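You operate a simulated robot arm through the tools that you are given. There is no shell and no other tool.

You run a simulated robot arm. Do the job below in one go: nothing can be reset, and whatever is moved stays where it is left.

JOB
Unbolt the blue chuck jaw with the green T-key and lay the jaw in the blue tray.
Fine: loosen both square bolts and put the key back.

It is judged by the outcome, as a careful person would: the job done as asked, and still so three seconds after it is handed in. It fails if anything else is knocked over, pushed out of place, dropped, spilled or broken.

ROBOT AND FRAMES
A 5-joint arm with a two-finger parallel gripper, fixed in place. Base frame: the origin is at the foot of the arm, x ahead of it, y to its left, z up; the work surface is at about z = 0.8. Lengths are in m, angles in degrees, forces in N, time in s.
It reaches about 1.134 m from its shoulder. Its first joint turns from -149.0 to 149.0 degrees. Payload 1.57 kg.
The tool frame sits at the grasp point between the pads (the TCP): z along the fingers, y along the line on which they close. The tips reach 0.03 m beyond it. Largest opening 0.11 m; finger width 0.024, thickness 0.012; the body of the gripper, 0.048 by 0.112 m, starts 0.078 m behind the TCP.
Orientation is told as [roll, pitch, yaw] about the base's x, y, z axes, in that order, counted from this pose: with the fingers straight down and closing along the base's y, the tool's x points along the base's -x, its y along +y and its z along -z.

CONTROLS
- The arm moves only by the tool step_arm. Its argument "increments" is a list of rows, each a list of 7 numbers: the shift along the tool's x, y, z in m, then the turn, a rotation vector about the tool's x, y, z in degrees, then the opening, from 0 (shut) to 1 (fully open). In form: [[tx, ty, tz, ax, ay, az, hand], ...]. A call has 1 to 20 rows; each row shifts and turns the commanded pose from where the row before left it, along the tool's axes as they then stand. Rows are played at 5 a second. More than 0.05 m and 8.6 degrees between two rows, or a gripper value outside its range, and nothing of the call is played. A pose out of reach is approached as far as the arm can. The call stops where the force on the tool passes 40 N (or 10 N more than at its start, if that is more) or the arm is blocked; 0.2 s more then pass. The fingers move at their own pace (about 0.072 m/s each) and stop on an object; they squeeze with about 41 N. The grip force told is the motor's: it shows also when the fingers shut on nothing. Time passes only in rows, and 0.2 s behind the last, so rows that do not move let the fingers close. It gives the time, the measured TCP pose, the force on the tool (base axes), the opening and the grip force at its end, in the units of the frame above (readings bear some noise), with the torque about the TCP (base axes, N m) and any sound that the robot's microphone picked up, and new pictures: "views" is both (left out), scene, wrist or none.
- Cameras (640 x 400 px; columns grow to the right, rows downward): "scene" is fixed at [0.0483, -0.6516, 1.396]; the picture's right is [-0.29, -0.96, 0.00], its down [-0.79, 0.24, -0.57] and it looks along [0.55, -0.16, -0.82] (base axes); focal length 252 px, centre (320, 200). "wrist" rides on the gripper at [0.07, 0.016, -0.141] in the tool frame; the picture's right is [-0.23, 0.97, 0.00], its down [-0.86, -0.20, -0.48] and it looks along [-0.47, -0.11, 0.88] (tool axes); focal length 222 px, centre (320, 200). There is no depth. A picture from a camera that has moved, and an enlarged one, comes with that camera's place and axes in the base frame and with its lens.
- slide_trunk(by): slides the trunk up (or, below 0, down) by that many m; the arm rides with it, the base frame stays. It gives what a move gives, with no picture.
- zoom(camera, box): a new picture of the part [left, top, right, bottom] of that camera's present view, enlarged. It takes no simulated time.
- hand_in(): hands the job in; it is judged then, once.

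Places have to be worked out from the pictures, the camera data and where the tool is seen. Open the gripper and draw the arm clear of the work before you hand the job in, unless the task says otherwise.

The tools are called after "Call:" as a command line: name --pt "numbers of a row" for each row, then --argument value for the rest, lists and objects as JSON in quotes. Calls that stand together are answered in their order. step_arm: Moves the arm, as the interface text tells. Its arguments: {"type":"object","properties":{"increments":{"type":"array","items":{"type":"array","items":{"type":"number"}}},"views":{"type":"string","enum":["both","scene","wrist","none"]}},"required":["increments"]} The other tools are called the same way: slide_trunk (by) slides the trunk up or down; zoom (camera, box) takes an enlarged picture of a part of a camera's view; hand_in () hands the job in.

At the start:

```text
clock: 0.0
tool_pos: [0.2021, -0.6263, 1.1921]
ee_rot: [0.0, 0.0, 0.0]
force: [0.2, -1.0, 0.2]
torque: [-0.01, -0.01, 0.03]
gripper_width: 0.1102
finger_force: 0.0
trunk travel left (down, up): [-0.925, 0.045]
```

scene: 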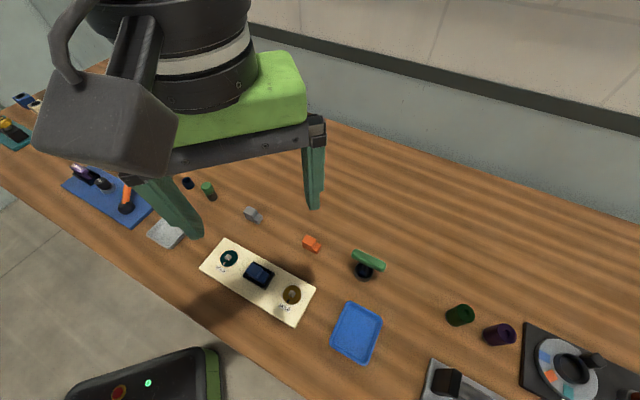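
wrist: 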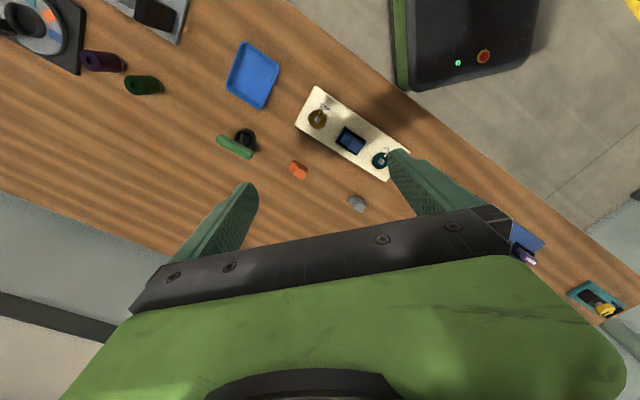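

The pictures show a cream plate with a blue jaw and two round bolt seats, a green T-key in a black holder and a blue tray. I zoom in on these to read the details.

Call:
zoom --camera "scene" --box '[190, 220, 330, 330]'

Call:
zoom --camera "scene" --box '[300, 220, 420, 380]'

Call:
zoom --camera "wrist" --box '[200, 70, 440, 220]'

```text
3.64 times, centred on (260, 275) of scene
camera zoom: at [0.0483, -0.6516, 1.396], right [-0.29, -0.96, 0.0], down [-0.79, 0.24, -0.57], along [0.55, -0.16, -0.82], focal length 915 px, centre (538, -73)
```

zoom: 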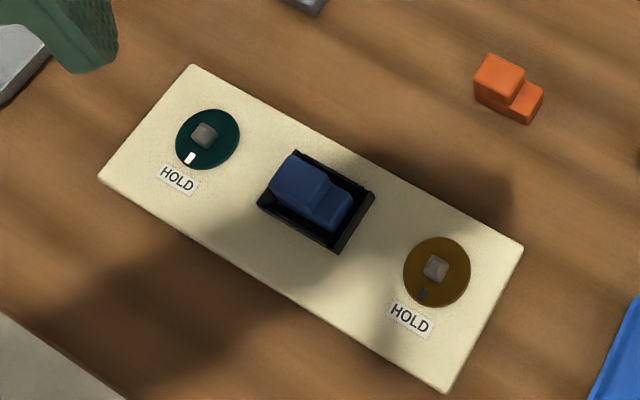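

```text
2.50 times, centred on (360, 300) of scene
camera zoom: at [0.0483, -0.6516, 1.396], right [-0.29, -0.96, 0.0], down [-0.79, 0.24, -0.57], along [0.55, -0.16, -0.82], focal length 629 px, centre (220, -50)
```

zoom: 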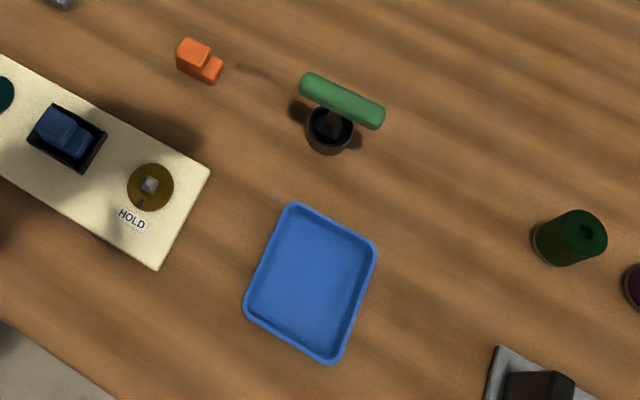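

```text
2.67 times, centred on (320, 145) of wrist
camera zoom: at [0.1329, -0.6092, 1.3333], right [0.23, 0.97, 0.0], down [0.86, -0.2, 0.48], along [0.47, -0.11, -0.88], focal length 592 px, centre (320, 347)
```

zoom: 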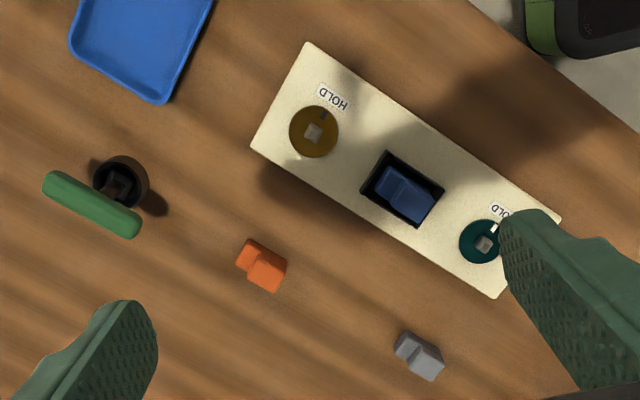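

The plate's bolts appear to be at about (0.206, -0.632) and (0.332, -0.505), the jaw at (0.272, -0.567), the key at (0.205, -0.80) and the tray at (0.096, -0.741). I lower the wrist camera for a closer look at the plate and its labels.

Call:
step_arm --pt "0.02 0.0065 0.035 0 0 0 1" --pt "0.02 0.0065 0.035 0 0 0 1" --pt "0.02 0.0065 0.035 0 0 0 1" --pt "0.02 0.0065 0.035 0 0 0 1"

```text
clock: 1.0
tool_pos: [0.1203, -0.5989, 1.1922]
ee_rot: [-0.1, 0.0, 0.0]
force: [-0.3, 0.3, -0.5]
torque: [0.02, -0.01, 0.01]
gripper_width: 0.1102
finger_force: 0.0
out of reach, approached as far as the arm can: row 1, 2, 3, 4
trunk travel left (down, up): [-0.925, 0.045]
camera wrist: at [0.051, -0.5829, 1.3333], right [0.23, 0.97, 0.0], down [0.86, -0.2, 0.48], along [0.47, -0.11, -0.88], focal length 222 px, centre (320, 200)
```

scene: 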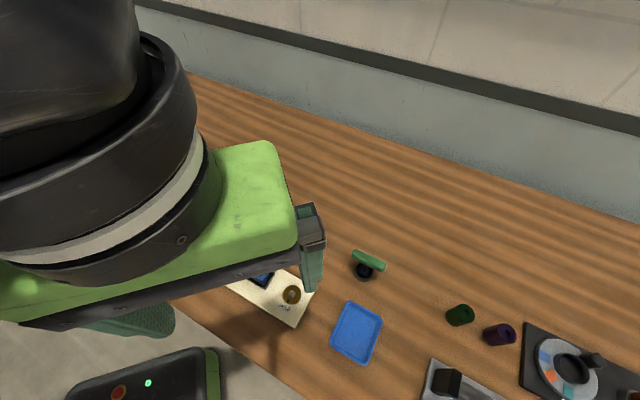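
wrist: 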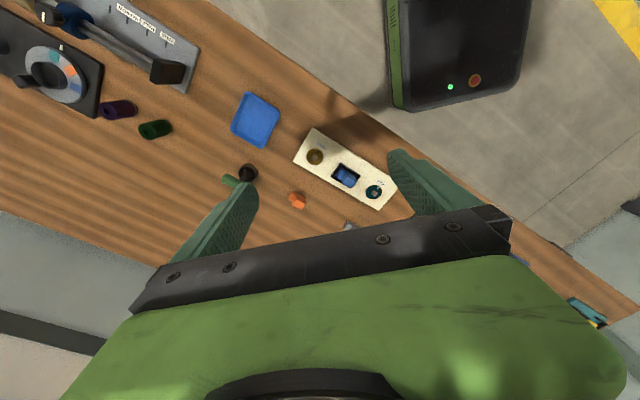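

The arm cannot go lower from this trunk height, since z stayed at 1.19. I slide the trunk down by 0.14 m; the space below the gripper is clear.

Call:
slide_trunk --by -0.14

Call:
step_arm --pt "0 0 0 0 0 0 1"

```text
clock: 2.7
tool_pos: [0.1205, -0.5993, 1.0533]
ee_rot: [0.0, 0.0, 0.0]
force: [0.3, 0.5, 0.1]
torque: [0.0, 0.01, 0.01]
gripper_width: 0.1101
finger_force: 0.0
trunk travel left (down, up): [-0.785, 0.185]
```

```text
clock: 3.1
tool_pos: [0.1205, -0.599, 1.0515]
ee_rot: [-0.1, -0.1, -0.1]
force: [-0.1, 0.2, -0.4]
torque: [-0.02, 0.02, -0.02]
gripper_width: 0.1097
finger_force: 0.1
trunk travel left (down, up): [-0.785, 0.185]
camera wrist: at [0.0516, -0.5831, 1.1933], right [0.23, 0.97, 0.0], down [0.86, -0.2, 0.48], along [0.47, -0.11, -0.88], focal length 222 px, centre (320, 200)
```

scene: 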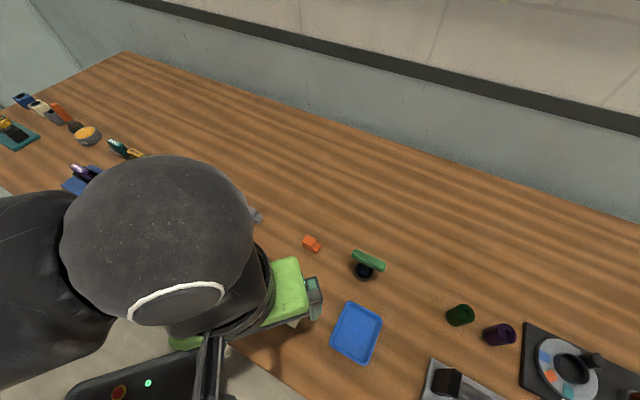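
wrist: 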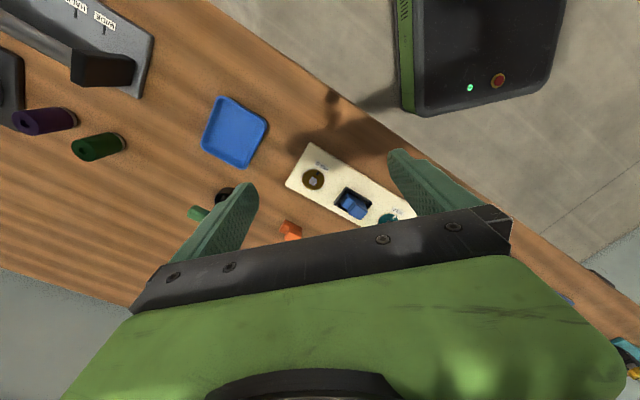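

The slide worked. I zoom in on the plate and on the key.

Call:
zoom --camera "wrist" --box '[280, 135, 430, 230]'

Call:
zoom --camera "scene" --box '[335, 235, 405, 295]'

```text
4.21 times, centred on (355, 182) of wrist
camera zoom: at [0.0516, -0.5831, 1.1933], right [0.23, 0.97, 0.0], down [0.86, -0.2, 0.48], along [0.47, -0.11, -0.88], focal length 935 px, centre (173, 274)
```

zoom: 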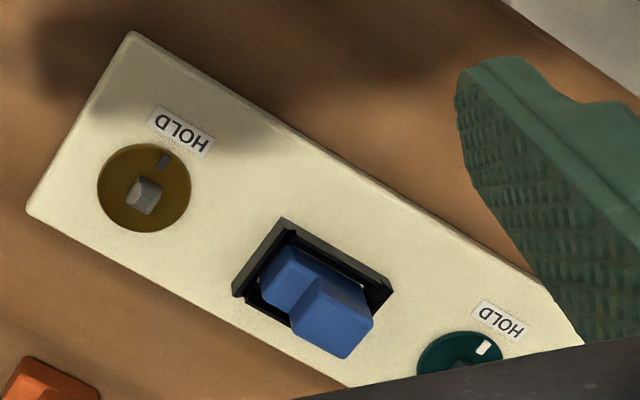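

```text
6.67 times, centred on (370, 265) of scene
camera zoom: at [0.0483, -0.6516, 1.396], right [-0.29, -0.96, 0.0], down [-0.79, 0.24, -0.57], along [0.55, -0.16, -0.82], focal length 1677 px, centre (-13, -233)
```

zoom: 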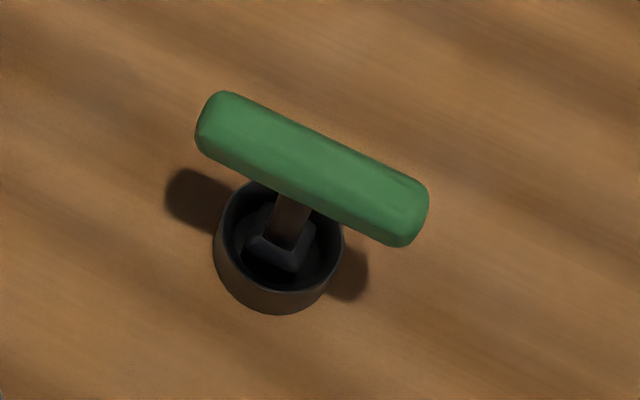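

Both bolts have an index mark at HOLD, with a square head in the middle, and the key stands in a black cup with its handle along base (1,1). I move over beside the key at a safe height and turn the gripper to yaw 45 so the fingers close across the handle.

Call:
step_arm --pt "-0.0025 -0.045 0 0 0 0 1" --pt "-0.0025 -0.045 0 0 0 0 1" --pt "-0.0025 -0.045 0 0 0 0 1" --pt "-0.0025 -0.045 0 0 0 0 1" --pt "-0.0025 -0.045 0 0 0 0 1" --pt "-0.0025 -0.045 0 0 0 0 1" --pt "0 0 0 0 0 -7.5 1" --pt "0 0 0 0 0 -7.5 1" --pt "0 0 0 0 0 -7.5 1" --pt "0 0 0 0 0 -7.5 1" --pt "0 0 0 0 0 -7.5 1" --pt "0 0 0 0 0 -7.5 1" --pt "0 0 0 0 0 0 1"

```text
clock: 5.9
tool_pos: [0.1369, -0.8696, 1.0521]
ee_rot: [-0.1, 0.0, 45.0]
force: [0.7, 1.2, 0.1]
torque: [-0.02, 0.0, 0.02]
gripper_width: 0.1097
finger_force: 0.0
trunk travel left (down, up): [-0.785, 0.185]
camera wrist: at [0.0758, -0.9072, 1.1932], right [-0.53, 0.85, 0.0], down [0.74, 0.47, 0.48], along [0.41, 0.25, -0.88], focal length 222 px, centre (320, 200)
```

scene: 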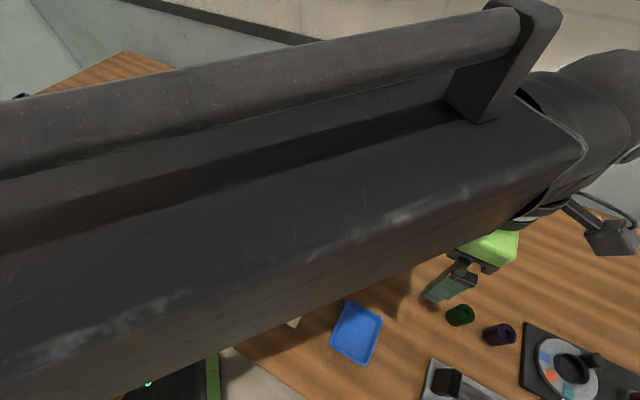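
wrist: 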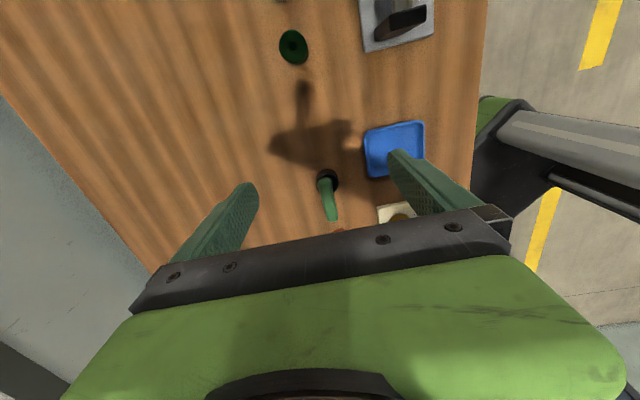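

The key is in view between the fingers. I zoom in to measure it.

Call:
zoom --camera "wrist" --box '[290, 150, 370, 230]'

```text
5.00 times, centred on (330, 190) of wrist
camera zoom: at [0.0758, -0.9072, 1.1932], right [-0.53, 0.85, 0.0], down [0.74, 0.47, 0.48], along [0.41, 0.25, -0.88], focal length 1111 px, centre (270, 250)
```

zoom: 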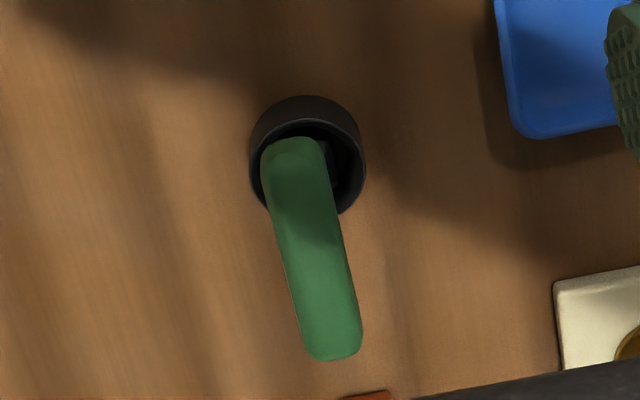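

Triangulating from both cameras, the key axis is at about (0.2135, -0.807), the handle centre at z ≈ 0.882 along the 45° direction, and the cup rim at z ≈ 0.815. I move directly above it, staying at height.

Call:
step_arm --pt "-0.0328 -0.0033 0 0 0 0 1" --pt "-0.0328 -0.0033 0 0 0 0 1" --pt "-0.0328 -0.0033 0 0 0 0 1" --pt "0 0 0.03 0 0 0 1" --pt "0 0 0.03 0 0 0 1" --pt "0 0 0 0 0 0 1"

```text
clock: 7.3
tool_pos: [0.2131, -0.8086, 1.0525]
ee_rot: [0.0, -0.1, 45.1]
force: [0.4, 0.3, 0.8]
torque: [0.04, -0.01, 0.0]
gripper_width: 0.1098
finger_force: 0.1
out of reach, approached as far as the arm can: row 4, 5
trunk travel left (down, up): [-0.785, 0.185]
camera wrist: at [0.1523, -0.8449, 1.1933], right [-0.53, 0.85, 0.0], down [0.75, 0.46, 0.48], along [0.41, 0.25, -0.88], focal length 222 px, centre (320, 200)
```

scene: 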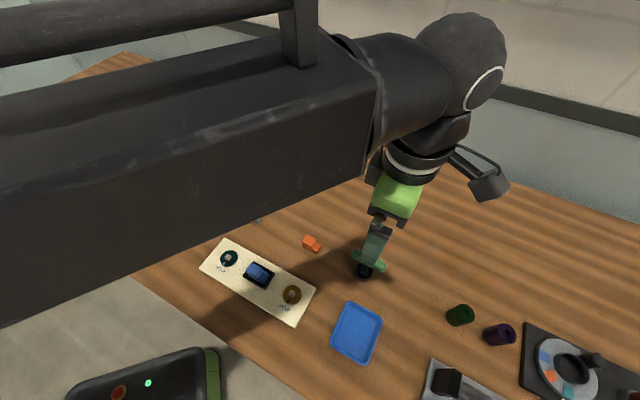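
wrist: 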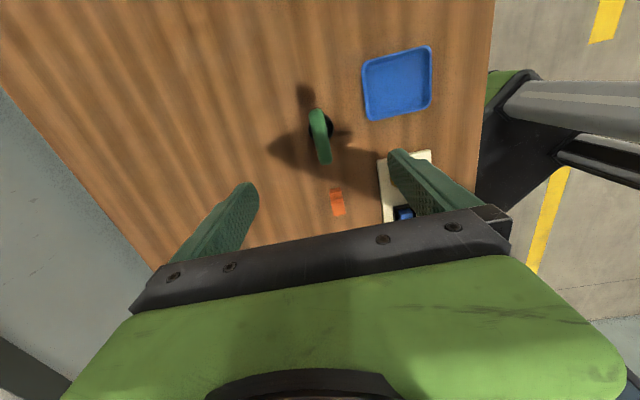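

The arm itself cannot descend further, so I use the trunk for the descent. I slide it down by 0.09 m and check the alignment with the handle.

Call:
slide_trunk --by -0.09

Call:
step_arm --pt "0 0 0 0 0 0 1"

Call:
zoom --camera "scene" --box '[320, 180, 440, 300]'

```text
clock: 8.5
tool_pos: [0.2124, -0.8069, 0.9619]
ee_rot: [0.0, 0.0, 45.0]
force: [0.1, -0.2, 0.4]
torque: [0.03, 0.0, 0.03]
gripper_width: 0.11
finger_force: 0.1
trunk travel left (down, up): [-0.695, 0.275]
```

```text
clock: 8.9
tool_pos: [0.2138, -0.8068, 0.9614]
ee_rot: [-0.1, 0.0, 45.0]
force: [-0.1, 0.6, 1.2]
torque: [0.01, 0.0, 0.02]
gripper_width: 0.11
finger_force: 0.1
trunk travel left (down, up): [-0.695, 0.275]
camera wrist: at [0.1522, -0.8449, 1.1033], right [-0.53, 0.85, 0.0], down [0.75, 0.46, 0.48], along [0.41, 0.25, -0.88], focal length 222 px, centre (320, 200)
```

scene: 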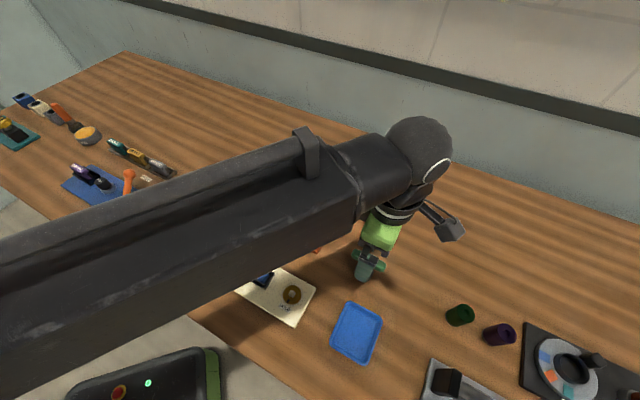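
wrist: 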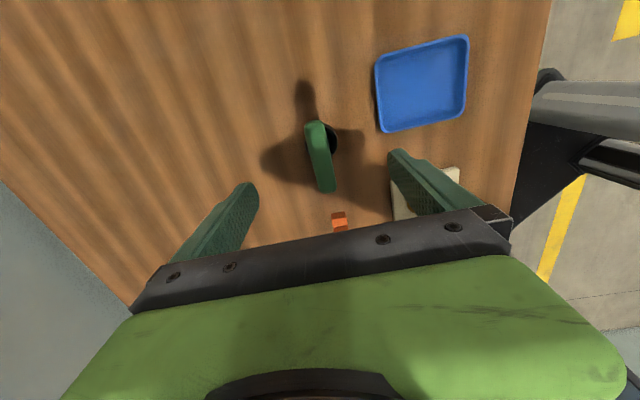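

```text
3.33 times, centred on (380, 240) of scene
camera zoom: at [0.0483, -0.6516, 1.396], right [-0.29, -0.96, 0.0], down [-0.79, 0.24, -0.57], along [0.55, -0.16, -0.82], focal length 838 px, centre (120, 67)
```

zoom: 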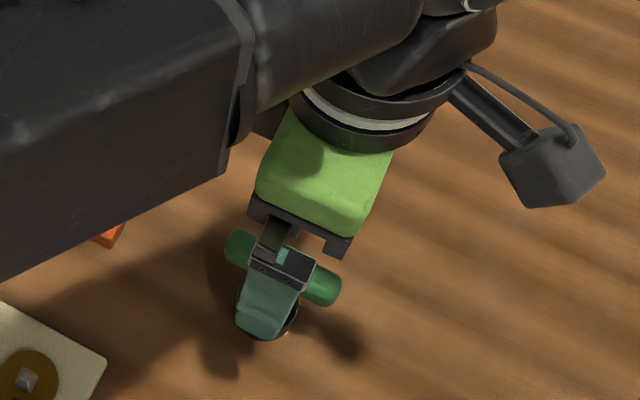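

The handle's centre is within a few mm of the TCP and between the fingers. I slide down by 0.08 m so the TCP is at the handle's height.

Call:
slide_trunk --by -0.08

Call:
step_arm --pt "0 0 0 0 0 0 1"

Call:
zoom --camera "scene" --box '[320, 200, 420, 300]'

Call:
zoom --camera "wrist" --box '[220, 100, 420, 240]'

```text
clock: 10.1
tool_pos: [0.2132, -0.8068, 0.8816]
ee_rot: [0.0, 0.0, 45.0]
force: [0.5, -0.4, 0.2]
torque: [0.0, -0.01, -0.03]
gripper_width: 0.11
finger_force: 0.0
trunk travel left (down, up): [-0.615, 0.355]
```

```text
clock: 10.5
tool_pos: [0.2122, -0.808, 0.8823]
ee_rot: [0.0, 0.0, 45.0]
force: [-0.6, 0.6, -0.2]
torque: [0.0, -0.01, -0.01]
gripper_width: 0.1101
finger_force: 0.1
trunk travel left (down, up): [-0.615, 0.355]
camera wrist: at [0.1523, -0.8449, 1.0233], right [-0.53, 0.85, 0.0], down [0.75, 0.46, 0.48], along [0.41, 0.25, -0.88], focal length 222 px, centre (320, 200)
```

scene: 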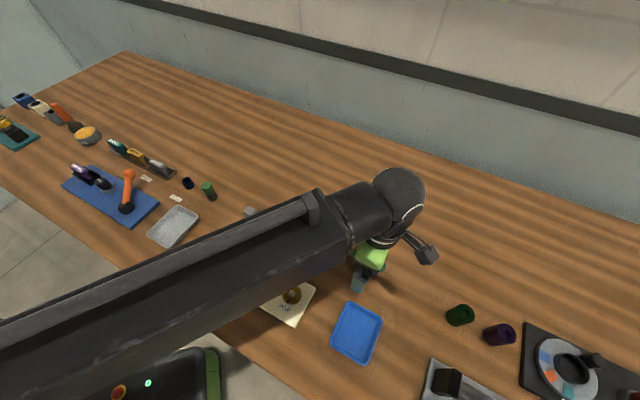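
wrist: 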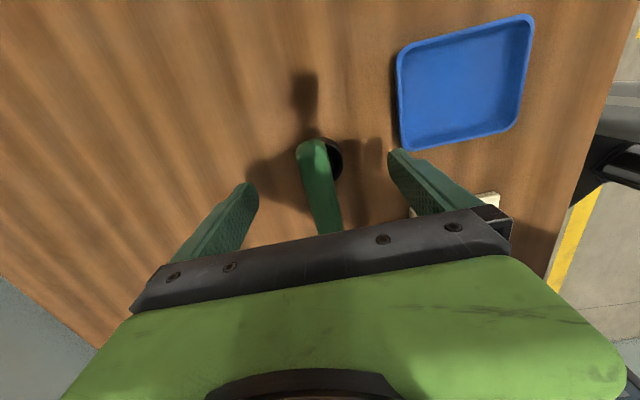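

```text
4.00 times, centred on (370, 250) of scene
camera zoom: at [0.0483, -0.6516, 1.396], right [-0.29, -0.96, 0.0], down [-0.79, 0.24, -0.57], along [0.55, -0.16, -0.82], focal length 1006 px, centre (120, 0)
```

zoom: 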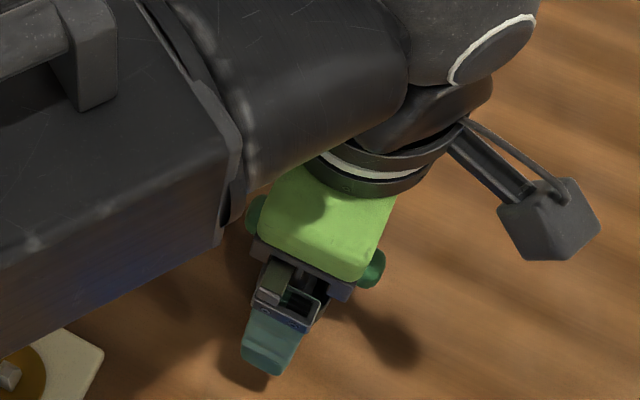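

```text
2.86 times, centred on (320, 170) of wrist
camera zoom: at [0.1523, -0.8449, 1.0233], right [-0.53, 0.85, 0.0], down [0.75, 0.46, 0.48], along [0.41, 0.25, -0.88], focal length 635 px, centre (320, 286)
```

zoom: 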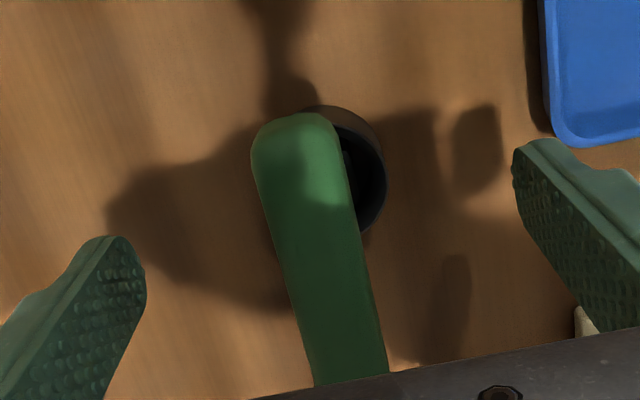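

The handle lies between the fingers, aligned along tool x. I close the gripper on it.

Call:
step_arm --pt "0 0 0 0 0 0 0.5" --pt "0 0 0 0 0 0 0.3" --pt "0 0 0 0 0 0 0.15" --pt "0 0 0 0 0 0 0" --pt "0 0 0 0 0 0 0" --pt "0 0 0 0 0 0 0" --views "wrist"

```text
clock: 11.9
tool_pos: [0.2123, -0.8055, 0.8818]
ee_rot: [-0.1, 0.0, 44.9]
force: [-0.6, -0.4, -0.9]
torque: [0.05, 0.04, 0.01]
gripper_width: 0.0194
finger_force: 33.6
trunk travel left (down, up): [-0.615, 0.355]
camera wrist: at [0.1523, -0.8449, 1.0233], right [-0.53, 0.85, 0.0], down [0.75, 0.46, 0.48], along [0.41, 0.25, -0.88], focal length 222 px, centre (320, 200)
```

wrist: 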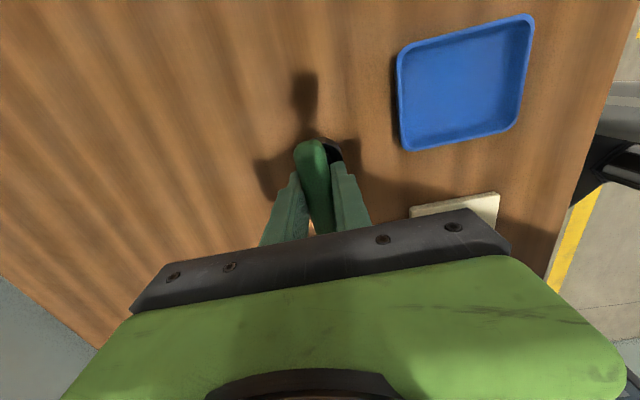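

The handle is gripped (0.0194 m wide, 34 N). I note the cup pose for the return (TCP 0.2131, -0.8067, 0.8823) and lift straight up with the arm.

Call:
step_arm --pt "0 0 -0.01 0 0 0 0" --pt "0 0 -0.02 0 0 0 0" --pt "0 0 -0.03 0 0 0 0" --pt "0 0 -0.03 0 0 0 0" --pt "0 0 -0.03 0 0 0 0" --pt "0 0 0 0 0 0 0"

Call:
zoom --camera "scene" --box '[320, 180, 440, 300]'

Call:
zoom --camera "wrist" --box '[240, 80, 400, 240]'

```text
clock: 13.3
tool_pos: [0.2127, -0.8074, 0.8824]
ee_rot: [-0.1, 0.0, 45.0]
force: [-0.5, 0.1, 0.8]
torque: [0.0, 0.01, 0.01]
gripper_width: 0.0195
finger_force: 33.7
out of reach, approached as far as the arm can: row 1, 2, 3, 4, 5
trunk travel left (down, up): [-0.615, 0.355]
camera wrist: at [0.1523, -0.845, 1.0232], right [-0.53, 0.85, 0.0], down [0.75, 0.46, 0.48], along [0.41, 0.25, -0.88], focal length 222 px, centre (320, 200)
```

scene: 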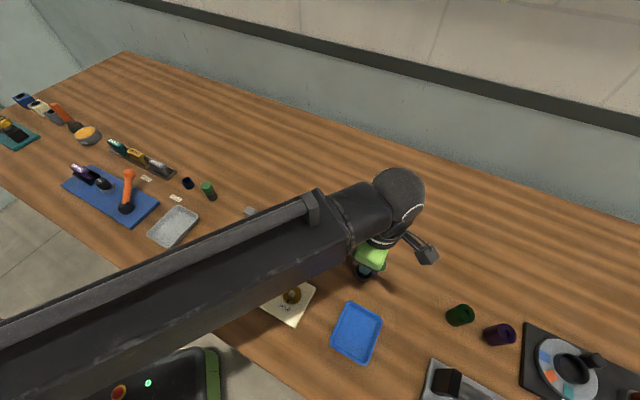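
wrist: 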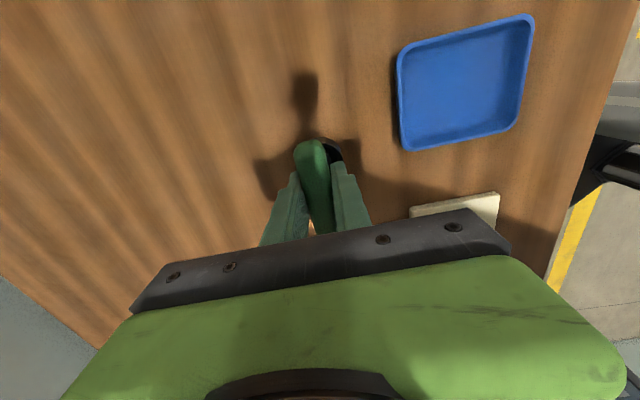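

```text
3.33 times, centred on (380, 240) of scene
camera zoom: at [0.0483, -0.6516, 1.396], right [-0.29, -0.96, 0.0], down [-0.79, 0.24, -0.57], along [0.55, -0.16, -0.82], focal length 838 px, centre (120, 67)
```

zoom: 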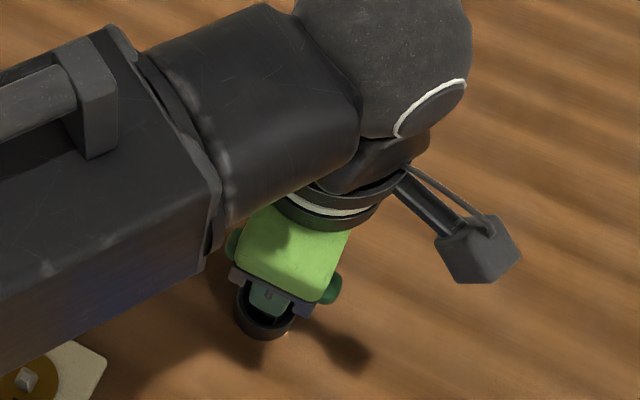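

```text
2.50 times, centred on (320, 160) of wrist
camera zoom: at [0.1523, -0.845, 1.0232], right [-0.53, 0.85, 0.0], down [0.75, 0.46, 0.48], along [0.41, 0.25, -0.88], focal length 555 px, centre (320, 300)
```

zoom: 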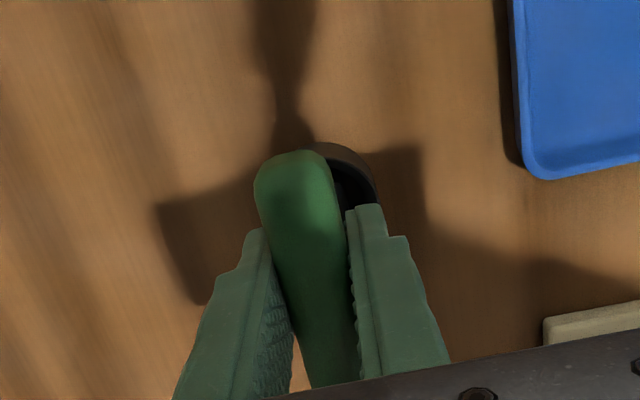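

The arm keeps its height, so vertical motion comes only from the trunk. I lift with the trunk by 0.02 m first and check, then more.

Call:
slide_trunk --by 0.03

Call:
slide_trunk --by 0.09

Call:
step_arm --pt "0 0 0 0 0 0 0"

Call:
zoom --camera "scene" --box '[320, 180, 440, 300]'

Call:
zoom --camera "wrist" --box '[240, 80, 400, 240]'

```text
clock: 14.0
tool_pos: [0.2127, -0.8068, 0.912]
ee_rot: [0.0, 0.1, 45.1]
force: [0.3, -0.4, -2.2]
torque: [-0.06, 0.01, -0.01]
gripper_width: 0.0192
finger_force: 33.3
trunk travel left (down, up): [-0.645, 0.325]
```

```text
clock: 15.3
tool_pos: [0.2128, -0.8077, 1.0017]
ee_rot: [-0.1, 0.0, 45.0]
force: [-0.2, -0.7, -1.6]
torque: [0.0, -0.02, 0.0]
gripper_width: 0.0198
finger_force: 33.2
trunk travel left (down, up): [-0.735, 0.235]
```

```text
clock: 15.7
tool_pos: [0.2135, -0.8073, 1.0036]
ee_rot: [0.0, 0.1, 45.1]
force: [0.1, 0.3, -0.4]
torque: [0.01, 0.04, 0.0]
gripper_width: 0.0198
finger_force: 33.6
trunk travel left (down, up): [-0.735, 0.235]
camera wrist: at [0.1523, -0.8451, 1.1431], right [-0.53, 0.85, 0.0], down [0.75, 0.46, 0.48], along [0.41, 0.25, -0.88], focal length 222 px, centre (320, 200)
```

scene: 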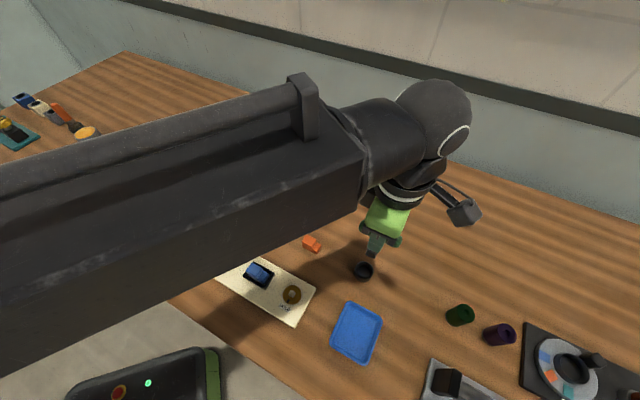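
wrist: 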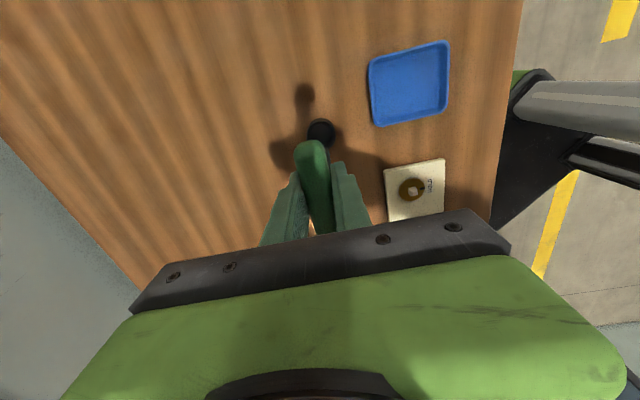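

```text
3.33 times, centred on (380, 240) of scene
camera zoom: at [0.0483, -0.6516, 1.396], right [-0.29, -0.96, 0.0], down [-0.79, 0.24, -0.57], along [0.55, -0.16, -0.82], focal length 838 px, centre (120, 67)
```

zoom: 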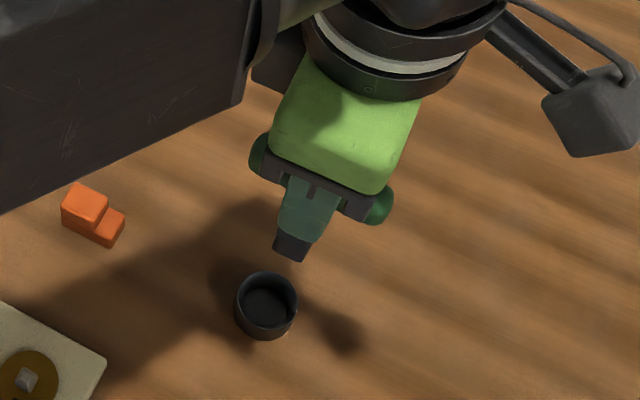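

```text
2.50 times, centred on (320, 160) of wrist
camera zoom: at [0.1523, -0.8451, 1.1431], right [-0.53, 0.85, 0.0], down [0.75, 0.46, 0.48], along [0.41, 0.25, -0.88], focal length 555 px, centre (320, 300)
```

zoom: 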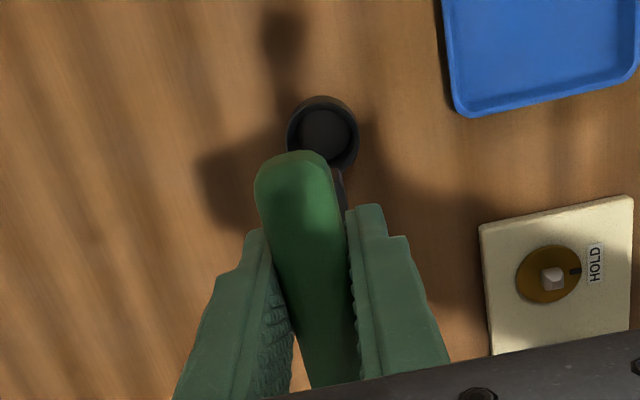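

The key is out and the cup stayed in place. I zoom in on the brown bolt head to see how its square is oriented.

Call:
zoom --camera "wrist" --box '[380, 155, 450, 215]'

Call:
zoom --camera "scene" --box '[240, 255, 320, 330]'

Call:
zoom --camera "scene" --box '[350, 225, 410, 285]'

```text
6.67 times, centred on (415, 185) of wrist
camera zoom: at [0.1523, -0.8451, 1.1431], right [-0.53, 0.85, 0.0], down [0.75, 0.46, 0.48], along [0.41, 0.25, -0.88], focal length 1481 px, centre (-313, 300)
```

zoom: 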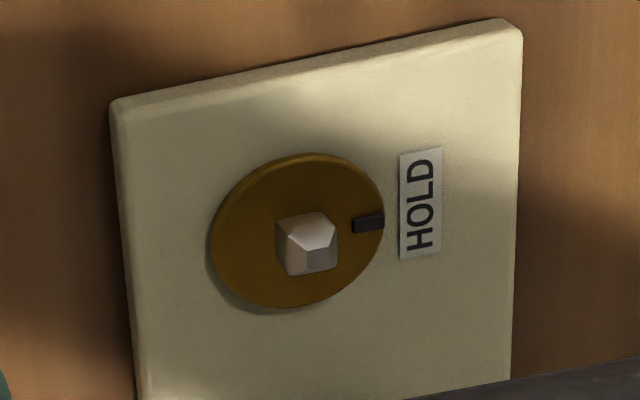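

```text
5.33 times, centred on (280, 292) of scene
camera zoom: at [0.0483, -0.6516, 1.396], right [-0.29, -0.96, 0.0], down [-0.79, 0.24, -0.57], along [0.55, -0.16, -0.82], focal length 1342 px, centre (533, -293)
```

zoom: 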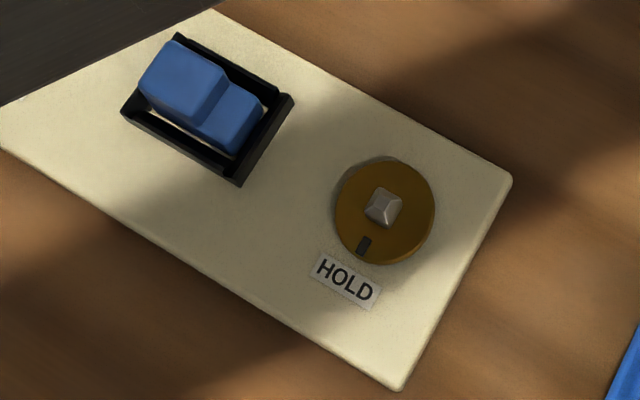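

```text
6.67 times, centred on (380, 255) of scene
camera zoom: at [0.0483, -0.6516, 1.396], right [-0.29, -0.96, 0.0], down [-0.79, 0.24, -0.57], along [0.55, -0.16, -0.82], focal length 1677 px, centre (-80, -167)
```

zoom: 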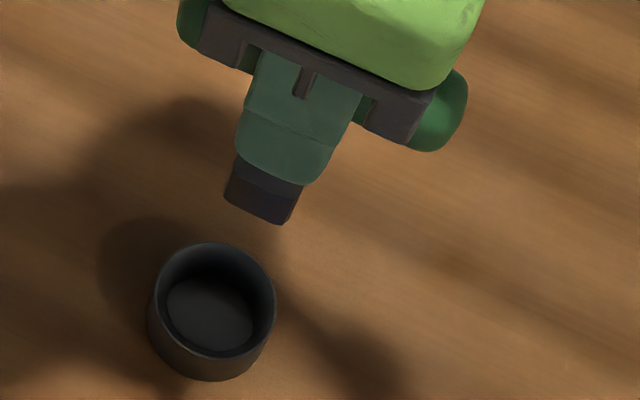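

The bolt head is square with a tapered top, aligned with the plate and so with the handle; I put it at about (0.210, -0.631), top z ≈ 0.817. I carry the key over to it at the present height, with its lower end still about 0.1 m above the plate.

Call:
step_arm --pt "-0.0244 0.0253 0 0 0 0 0" --pt "-0.0244 0.0253 0 0 0 0 0" --pt "-0.0244 0.0253 0 0 0 0 0" --pt "-0.0244 0.0253 0 0 0 0 0" --pt "-0.0244 0.0251 0 0 0 0 0" --pt "0 0 0 0 0 0 0"

Call:
zoom --camera "scene" --box '[210, 200, 350, 340]'

Call:
zoom --camera "wrist" --box '[240, 80, 400, 240]'

```text
clock: 17.1
tool_pos: [0.2093, -0.6309, 1.0024]
ee_rot: [0.0, 0.0, 45.0]
force: [-0.6, 0.3, -1.3]
torque: [-0.01, -0.05, 0.02]
gripper_width: 0.0196
finger_force: 33.2
trunk travel left (down, up): [-0.735, 0.235]
camera wrist: at [0.148, -0.6693, 1.1432], right [-0.53, 0.85, 0.0], down [0.75, 0.46, 0.48], along [0.41, 0.25, -0.88], focal length 222 px, centre (320, 200)
```

scene: 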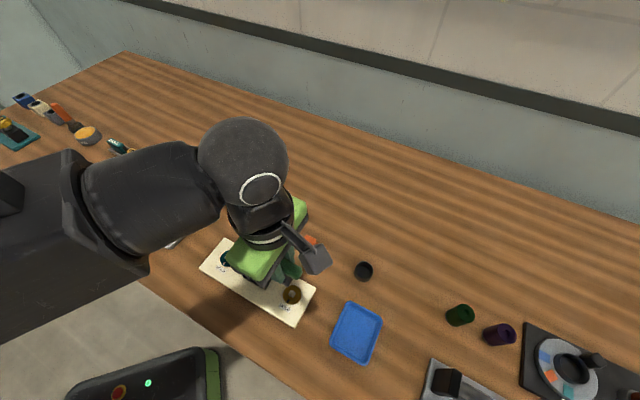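
wrist: 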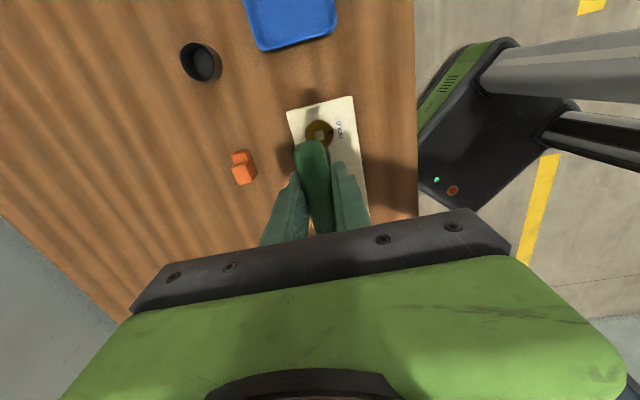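

```text
2.86 times, centred on (280, 270) of scene
camera zoom: at [0.0483, -0.6516, 1.396], right [-0.29, -0.96, 0.0], down [-0.79, 0.24, -0.57], along [0.55, -0.16, -0.82], focal length 719 px, centre (434, 0)
```

zoom: 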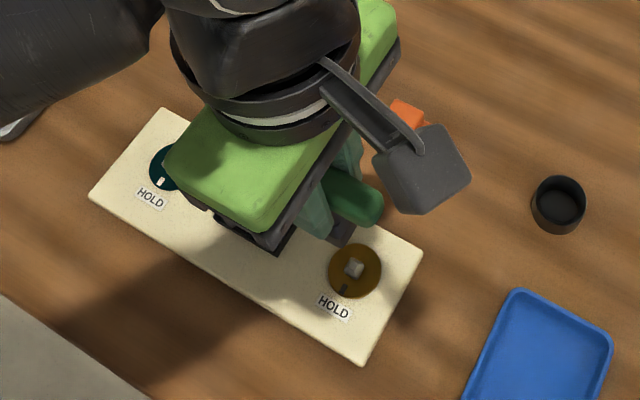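

```text
2.50 times, centred on (320, 160) of wrist
camera zoom: at [0.148, -0.6693, 1.1432], right [-0.53, 0.85, 0.0], down [0.75, 0.46, 0.48], along [0.41, 0.25, -0.88], focal length 555 px, centre (320, 300)
```

zoom: 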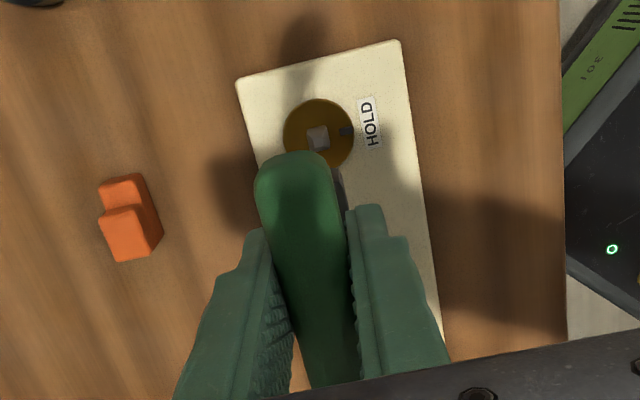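

The key now hangs above the brown bolt; both views suggest alignment to within a few mm. I lower by 0.06 m, which still leaves clearance over the head, so I can compare the socket directly with the bolt.

Call:
slide_trunk --by -0.06

Call:
step_arm --pt "0 0 0 0 0 0 0"

Call:
zoom --camera "scene" --box '[250, 240, 330, 330]'

Call:
zoom --camera "wrist" --box '[260, 80, 380, 180]'

```text
clock: 18.1
tool_pos: [0.2093, -0.6319, 0.9423]
ee_rot: [0.0, 0.0, 45.0]
force: [0.4, 0.8, -0.7]
torque: [0.01, 0.0, 0.01]
gripper_width: 0.0194
finger_force: 33.3
trunk travel left (down, up): [-0.675, 0.295]
```

```text
clock: 18.5
tool_pos: [0.2092, -0.6314, 0.9424]
ee_rot: [-0.1, 0.0, 45.0]
force: [0.4, 0.5, -0.5]
torque: [0.01, 0.01, -0.01]
gripper_width: 0.0198
finger_force: 33.8
trunk travel left (down, up): [-0.675, 0.295]
camera wrist: at [0.148, -0.6694, 1.0833], right [-0.53, 0.85, 0.0], down [0.75, 0.46, 0.48], along [0.41, 0.25, -0.88], focal length 222 px, centre (320, 200)
```

scene: 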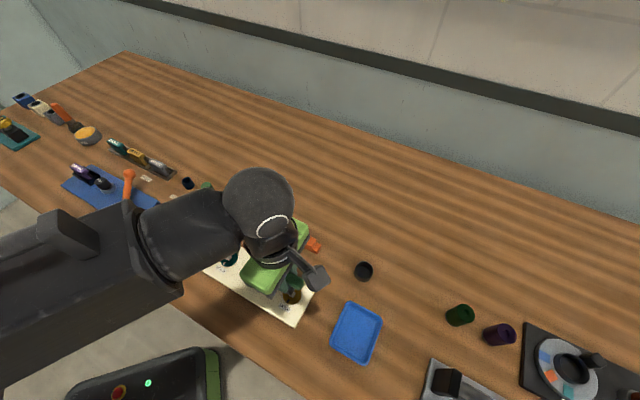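
wrist: 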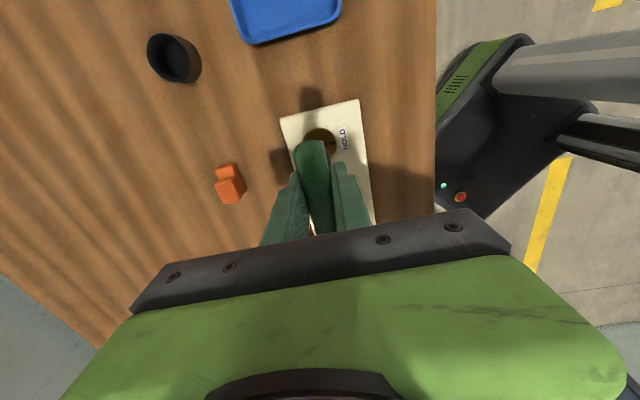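

```text
4.44 times, centred on (290, 285) of scene
camera zoom: at [0.0483, -0.6516, 1.396], right [-0.29, -0.96, 0.0], down [-0.79, 0.24, -0.57], along [0.55, -0.16, -0.82], focal length 1118 px, centre (453, -178)
```

zoom: 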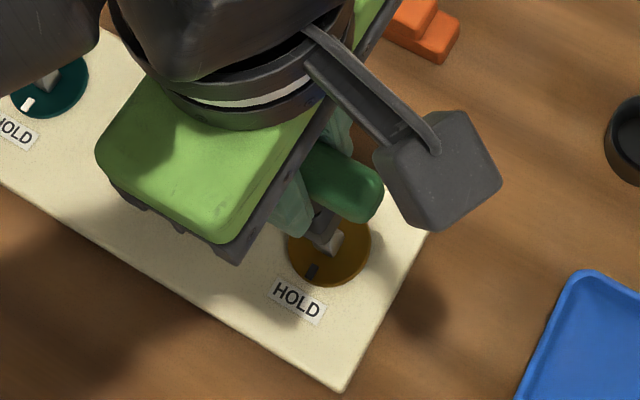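

```text
4.00 times, centred on (320, 130) of wrist
camera zoom: at [0.148, -0.6694, 1.0833], right [-0.53, 0.85, 0.0], down [0.75, 0.46, 0.48], along [0.41, 0.25, -0.88], focal length 888 px, centre (320, 480)
```

zoom: 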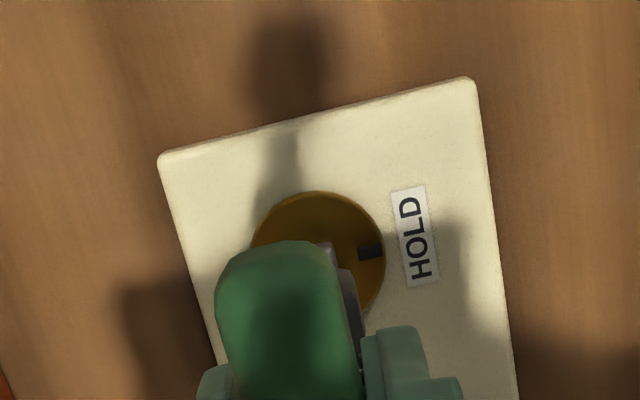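

I zoom closer on the socket and head from the scene camera.

Call:
zoom --camera "scene" --box '[308, 275, 340, 305]'

Call:
zoom --camera "scene" --box '[300, 265, 350, 315]'

Call:
zoom --camera "scene" --box '[305, 275, 320, 290]'

Call:
zoom --camera "scene" --box '[305, 280, 335, 300]'

Call:
zoom --camera "scene" --box '[275, 270, 310, 305]'

```text
13.33 times, centred on (324, 290) of scene
camera zoom: at [0.0483, -0.6516, 1.396], right [-0.29, -0.96, 0.0], down [-0.79, 0.24, -0.57], along [0.55, -0.16, -0.82], focal length 3354 px, centre (267, -1000)
```

zoom: 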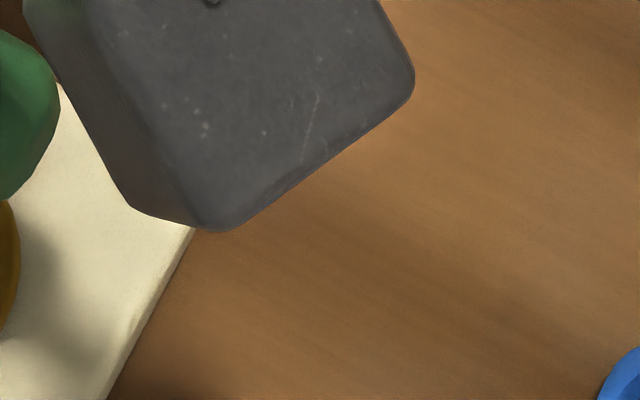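

```text
8.00 times, centred on (325, 290) of scene
camera zoom: at [0.0483, -0.6516, 1.396], right [-0.29, -0.96, 0.0], down [-0.79, 0.24, -0.57], along [0.55, -0.16, -0.82], focal length 2012 px, centre (280, -520)
```

zoom: 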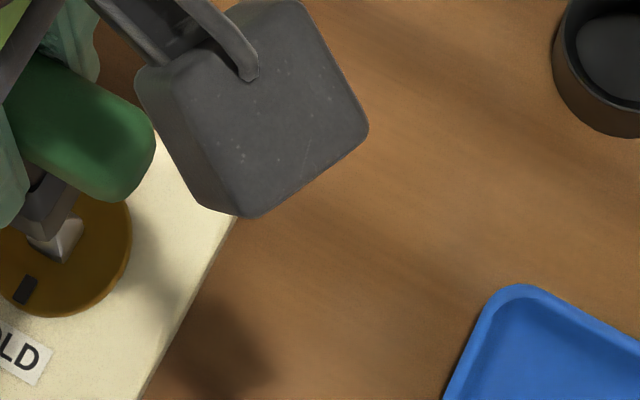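

```text
16.00 times, centred on (312, 282) of scene
camera zoom: at [0.0483, -0.6516, 1.396], right [-0.29, -0.96, 0.0], down [-0.79, 0.24, -0.57], along [0.55, -0.16, -0.82], focal length 4025 px, centre (440, -1120)
```

zoom: 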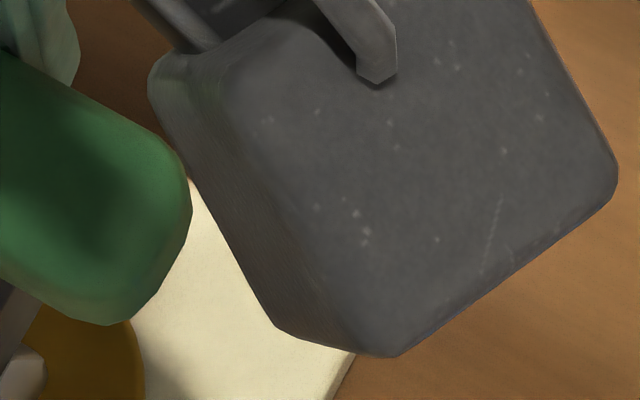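

```text
16.00 times, centred on (320, 290) of scene
camera zoom: at [0.0483, -0.6516, 1.396], right [-0.29, -0.96, 0.0], down [-0.79, 0.24, -0.57], along [0.55, -0.16, -0.82], focal length 4025 px, centre (320, -1240)
```

zoom: 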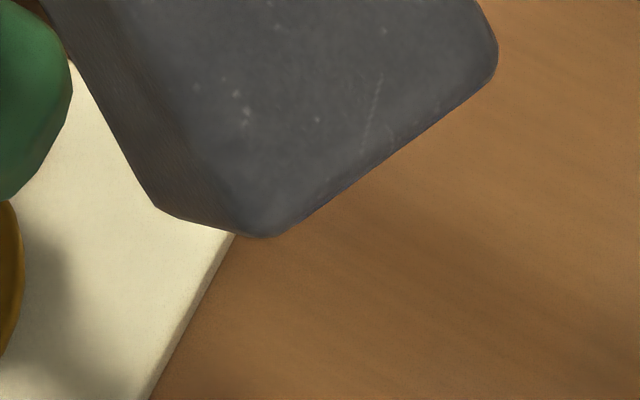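

```text
11.43 times, centred on (292, 288) of scene
camera zoom: at [0.0483, -0.6516, 1.396], right [-0.29, -0.96, 0.0], down [-0.79, 0.24, -0.57], along [0.55, -0.16, -0.82], focal length 2875 px, centre (634, -800)
```

zoom: 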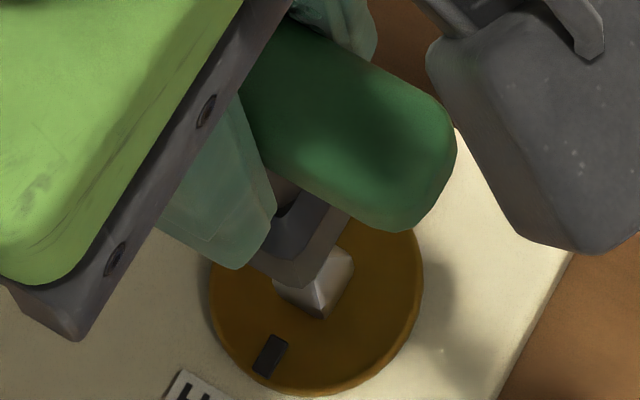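

Socket and head are aligned at 45° and centred to within 1–2 mm. I lower by 0.03 m to sit just above the head and compare again.

Call:
slide_trunk --by -0.03

Call:
zoom --camera "scene" --box '[275, 275, 310, 310]'

Call:
zoom --camera "wrist" --box '[280, 100, 380, 200]'

```text
clock: 19.2
tool_pos: [0.2078, -0.6308, 0.9121]
ee_rot: [-0.1, 0.0, 45.0]
force: [0.0, 0.4, -1.4]
torque: [0.01, -0.01, -0.01]
gripper_width: 0.0193
finger_force: 33.3
trunk travel left (down, up): [-0.645, 0.325]
```

```text
11.43 times, centred on (292, 292) of scene
camera zoom: at [0.0483, -0.6516, 1.396], right [-0.29, -0.96, 0.0], down [-0.79, 0.24, -0.57], along [0.55, -0.16, -0.82], focal length 2875 px, centre (634, -857)
```

zoom: 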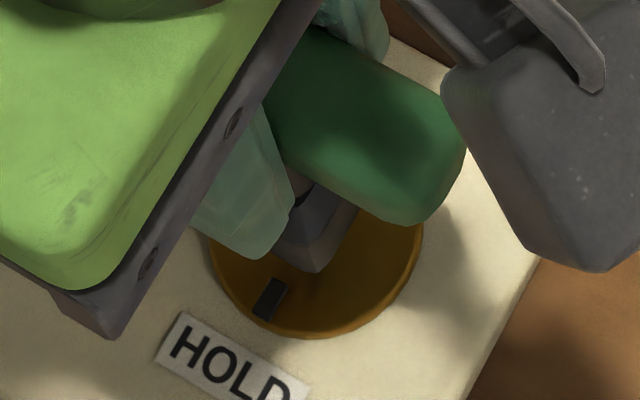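

```text
4.00 times, centred on (330, 150) of wrist
camera zoom: at [0.148, -0.6694, 1.0532], right [-0.53, 0.85, 0.0], down [0.75, 0.46, 0.48], along [0.41, 0.25, -0.88], focal length 888 px, centre (280, 400)
```

zoom: 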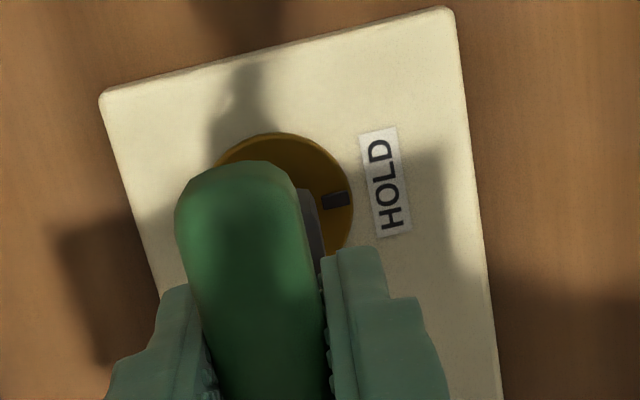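

No contact yet, and the socket is centred over the head within about 1 mm. I go down in small steps, watching the force.

Call:
slide_trunk --by -0.008

Call:
slide_trunk --by -0.004

Call:
slide_trunk --by -0.004

```text
clock: 19.8
tool_pos: [0.2084, -0.6315, 0.9036]
ee_rot: [0.1, 0.0, 45.1]
force: [0.7, 0.1, -0.9]
torque: [-0.02, 0.0, 0.02]
gripper_width: 0.0198
finger_force: 33.4
trunk travel left (down, up): [-0.637, 0.333]
```

```text
clock: 20.3
tool_pos: [0.2087, -0.6321, 0.9006]
ee_rot: [0.0, -0.1, 45.0]
force: [0.7, -1.6, -1.4]
torque: [-0.02, -0.03, 0.01]
gripper_width: 0.0196
finger_force: 33.3
trunk travel left (down, up): [-0.633, 0.337]
```

```text
clock: 20.9
tool_pos: [0.2095, -0.6312, 0.8975]
ee_rot: [-0.1, 0.0, 45.0]
force: [1.2, -3.2, 21.6]
torque: [-0.01, 0.01, 0.02]
gripper_width: 0.0199
finger_force: 33.8
trunk travel left (down, up): [-0.629, 0.341]
```

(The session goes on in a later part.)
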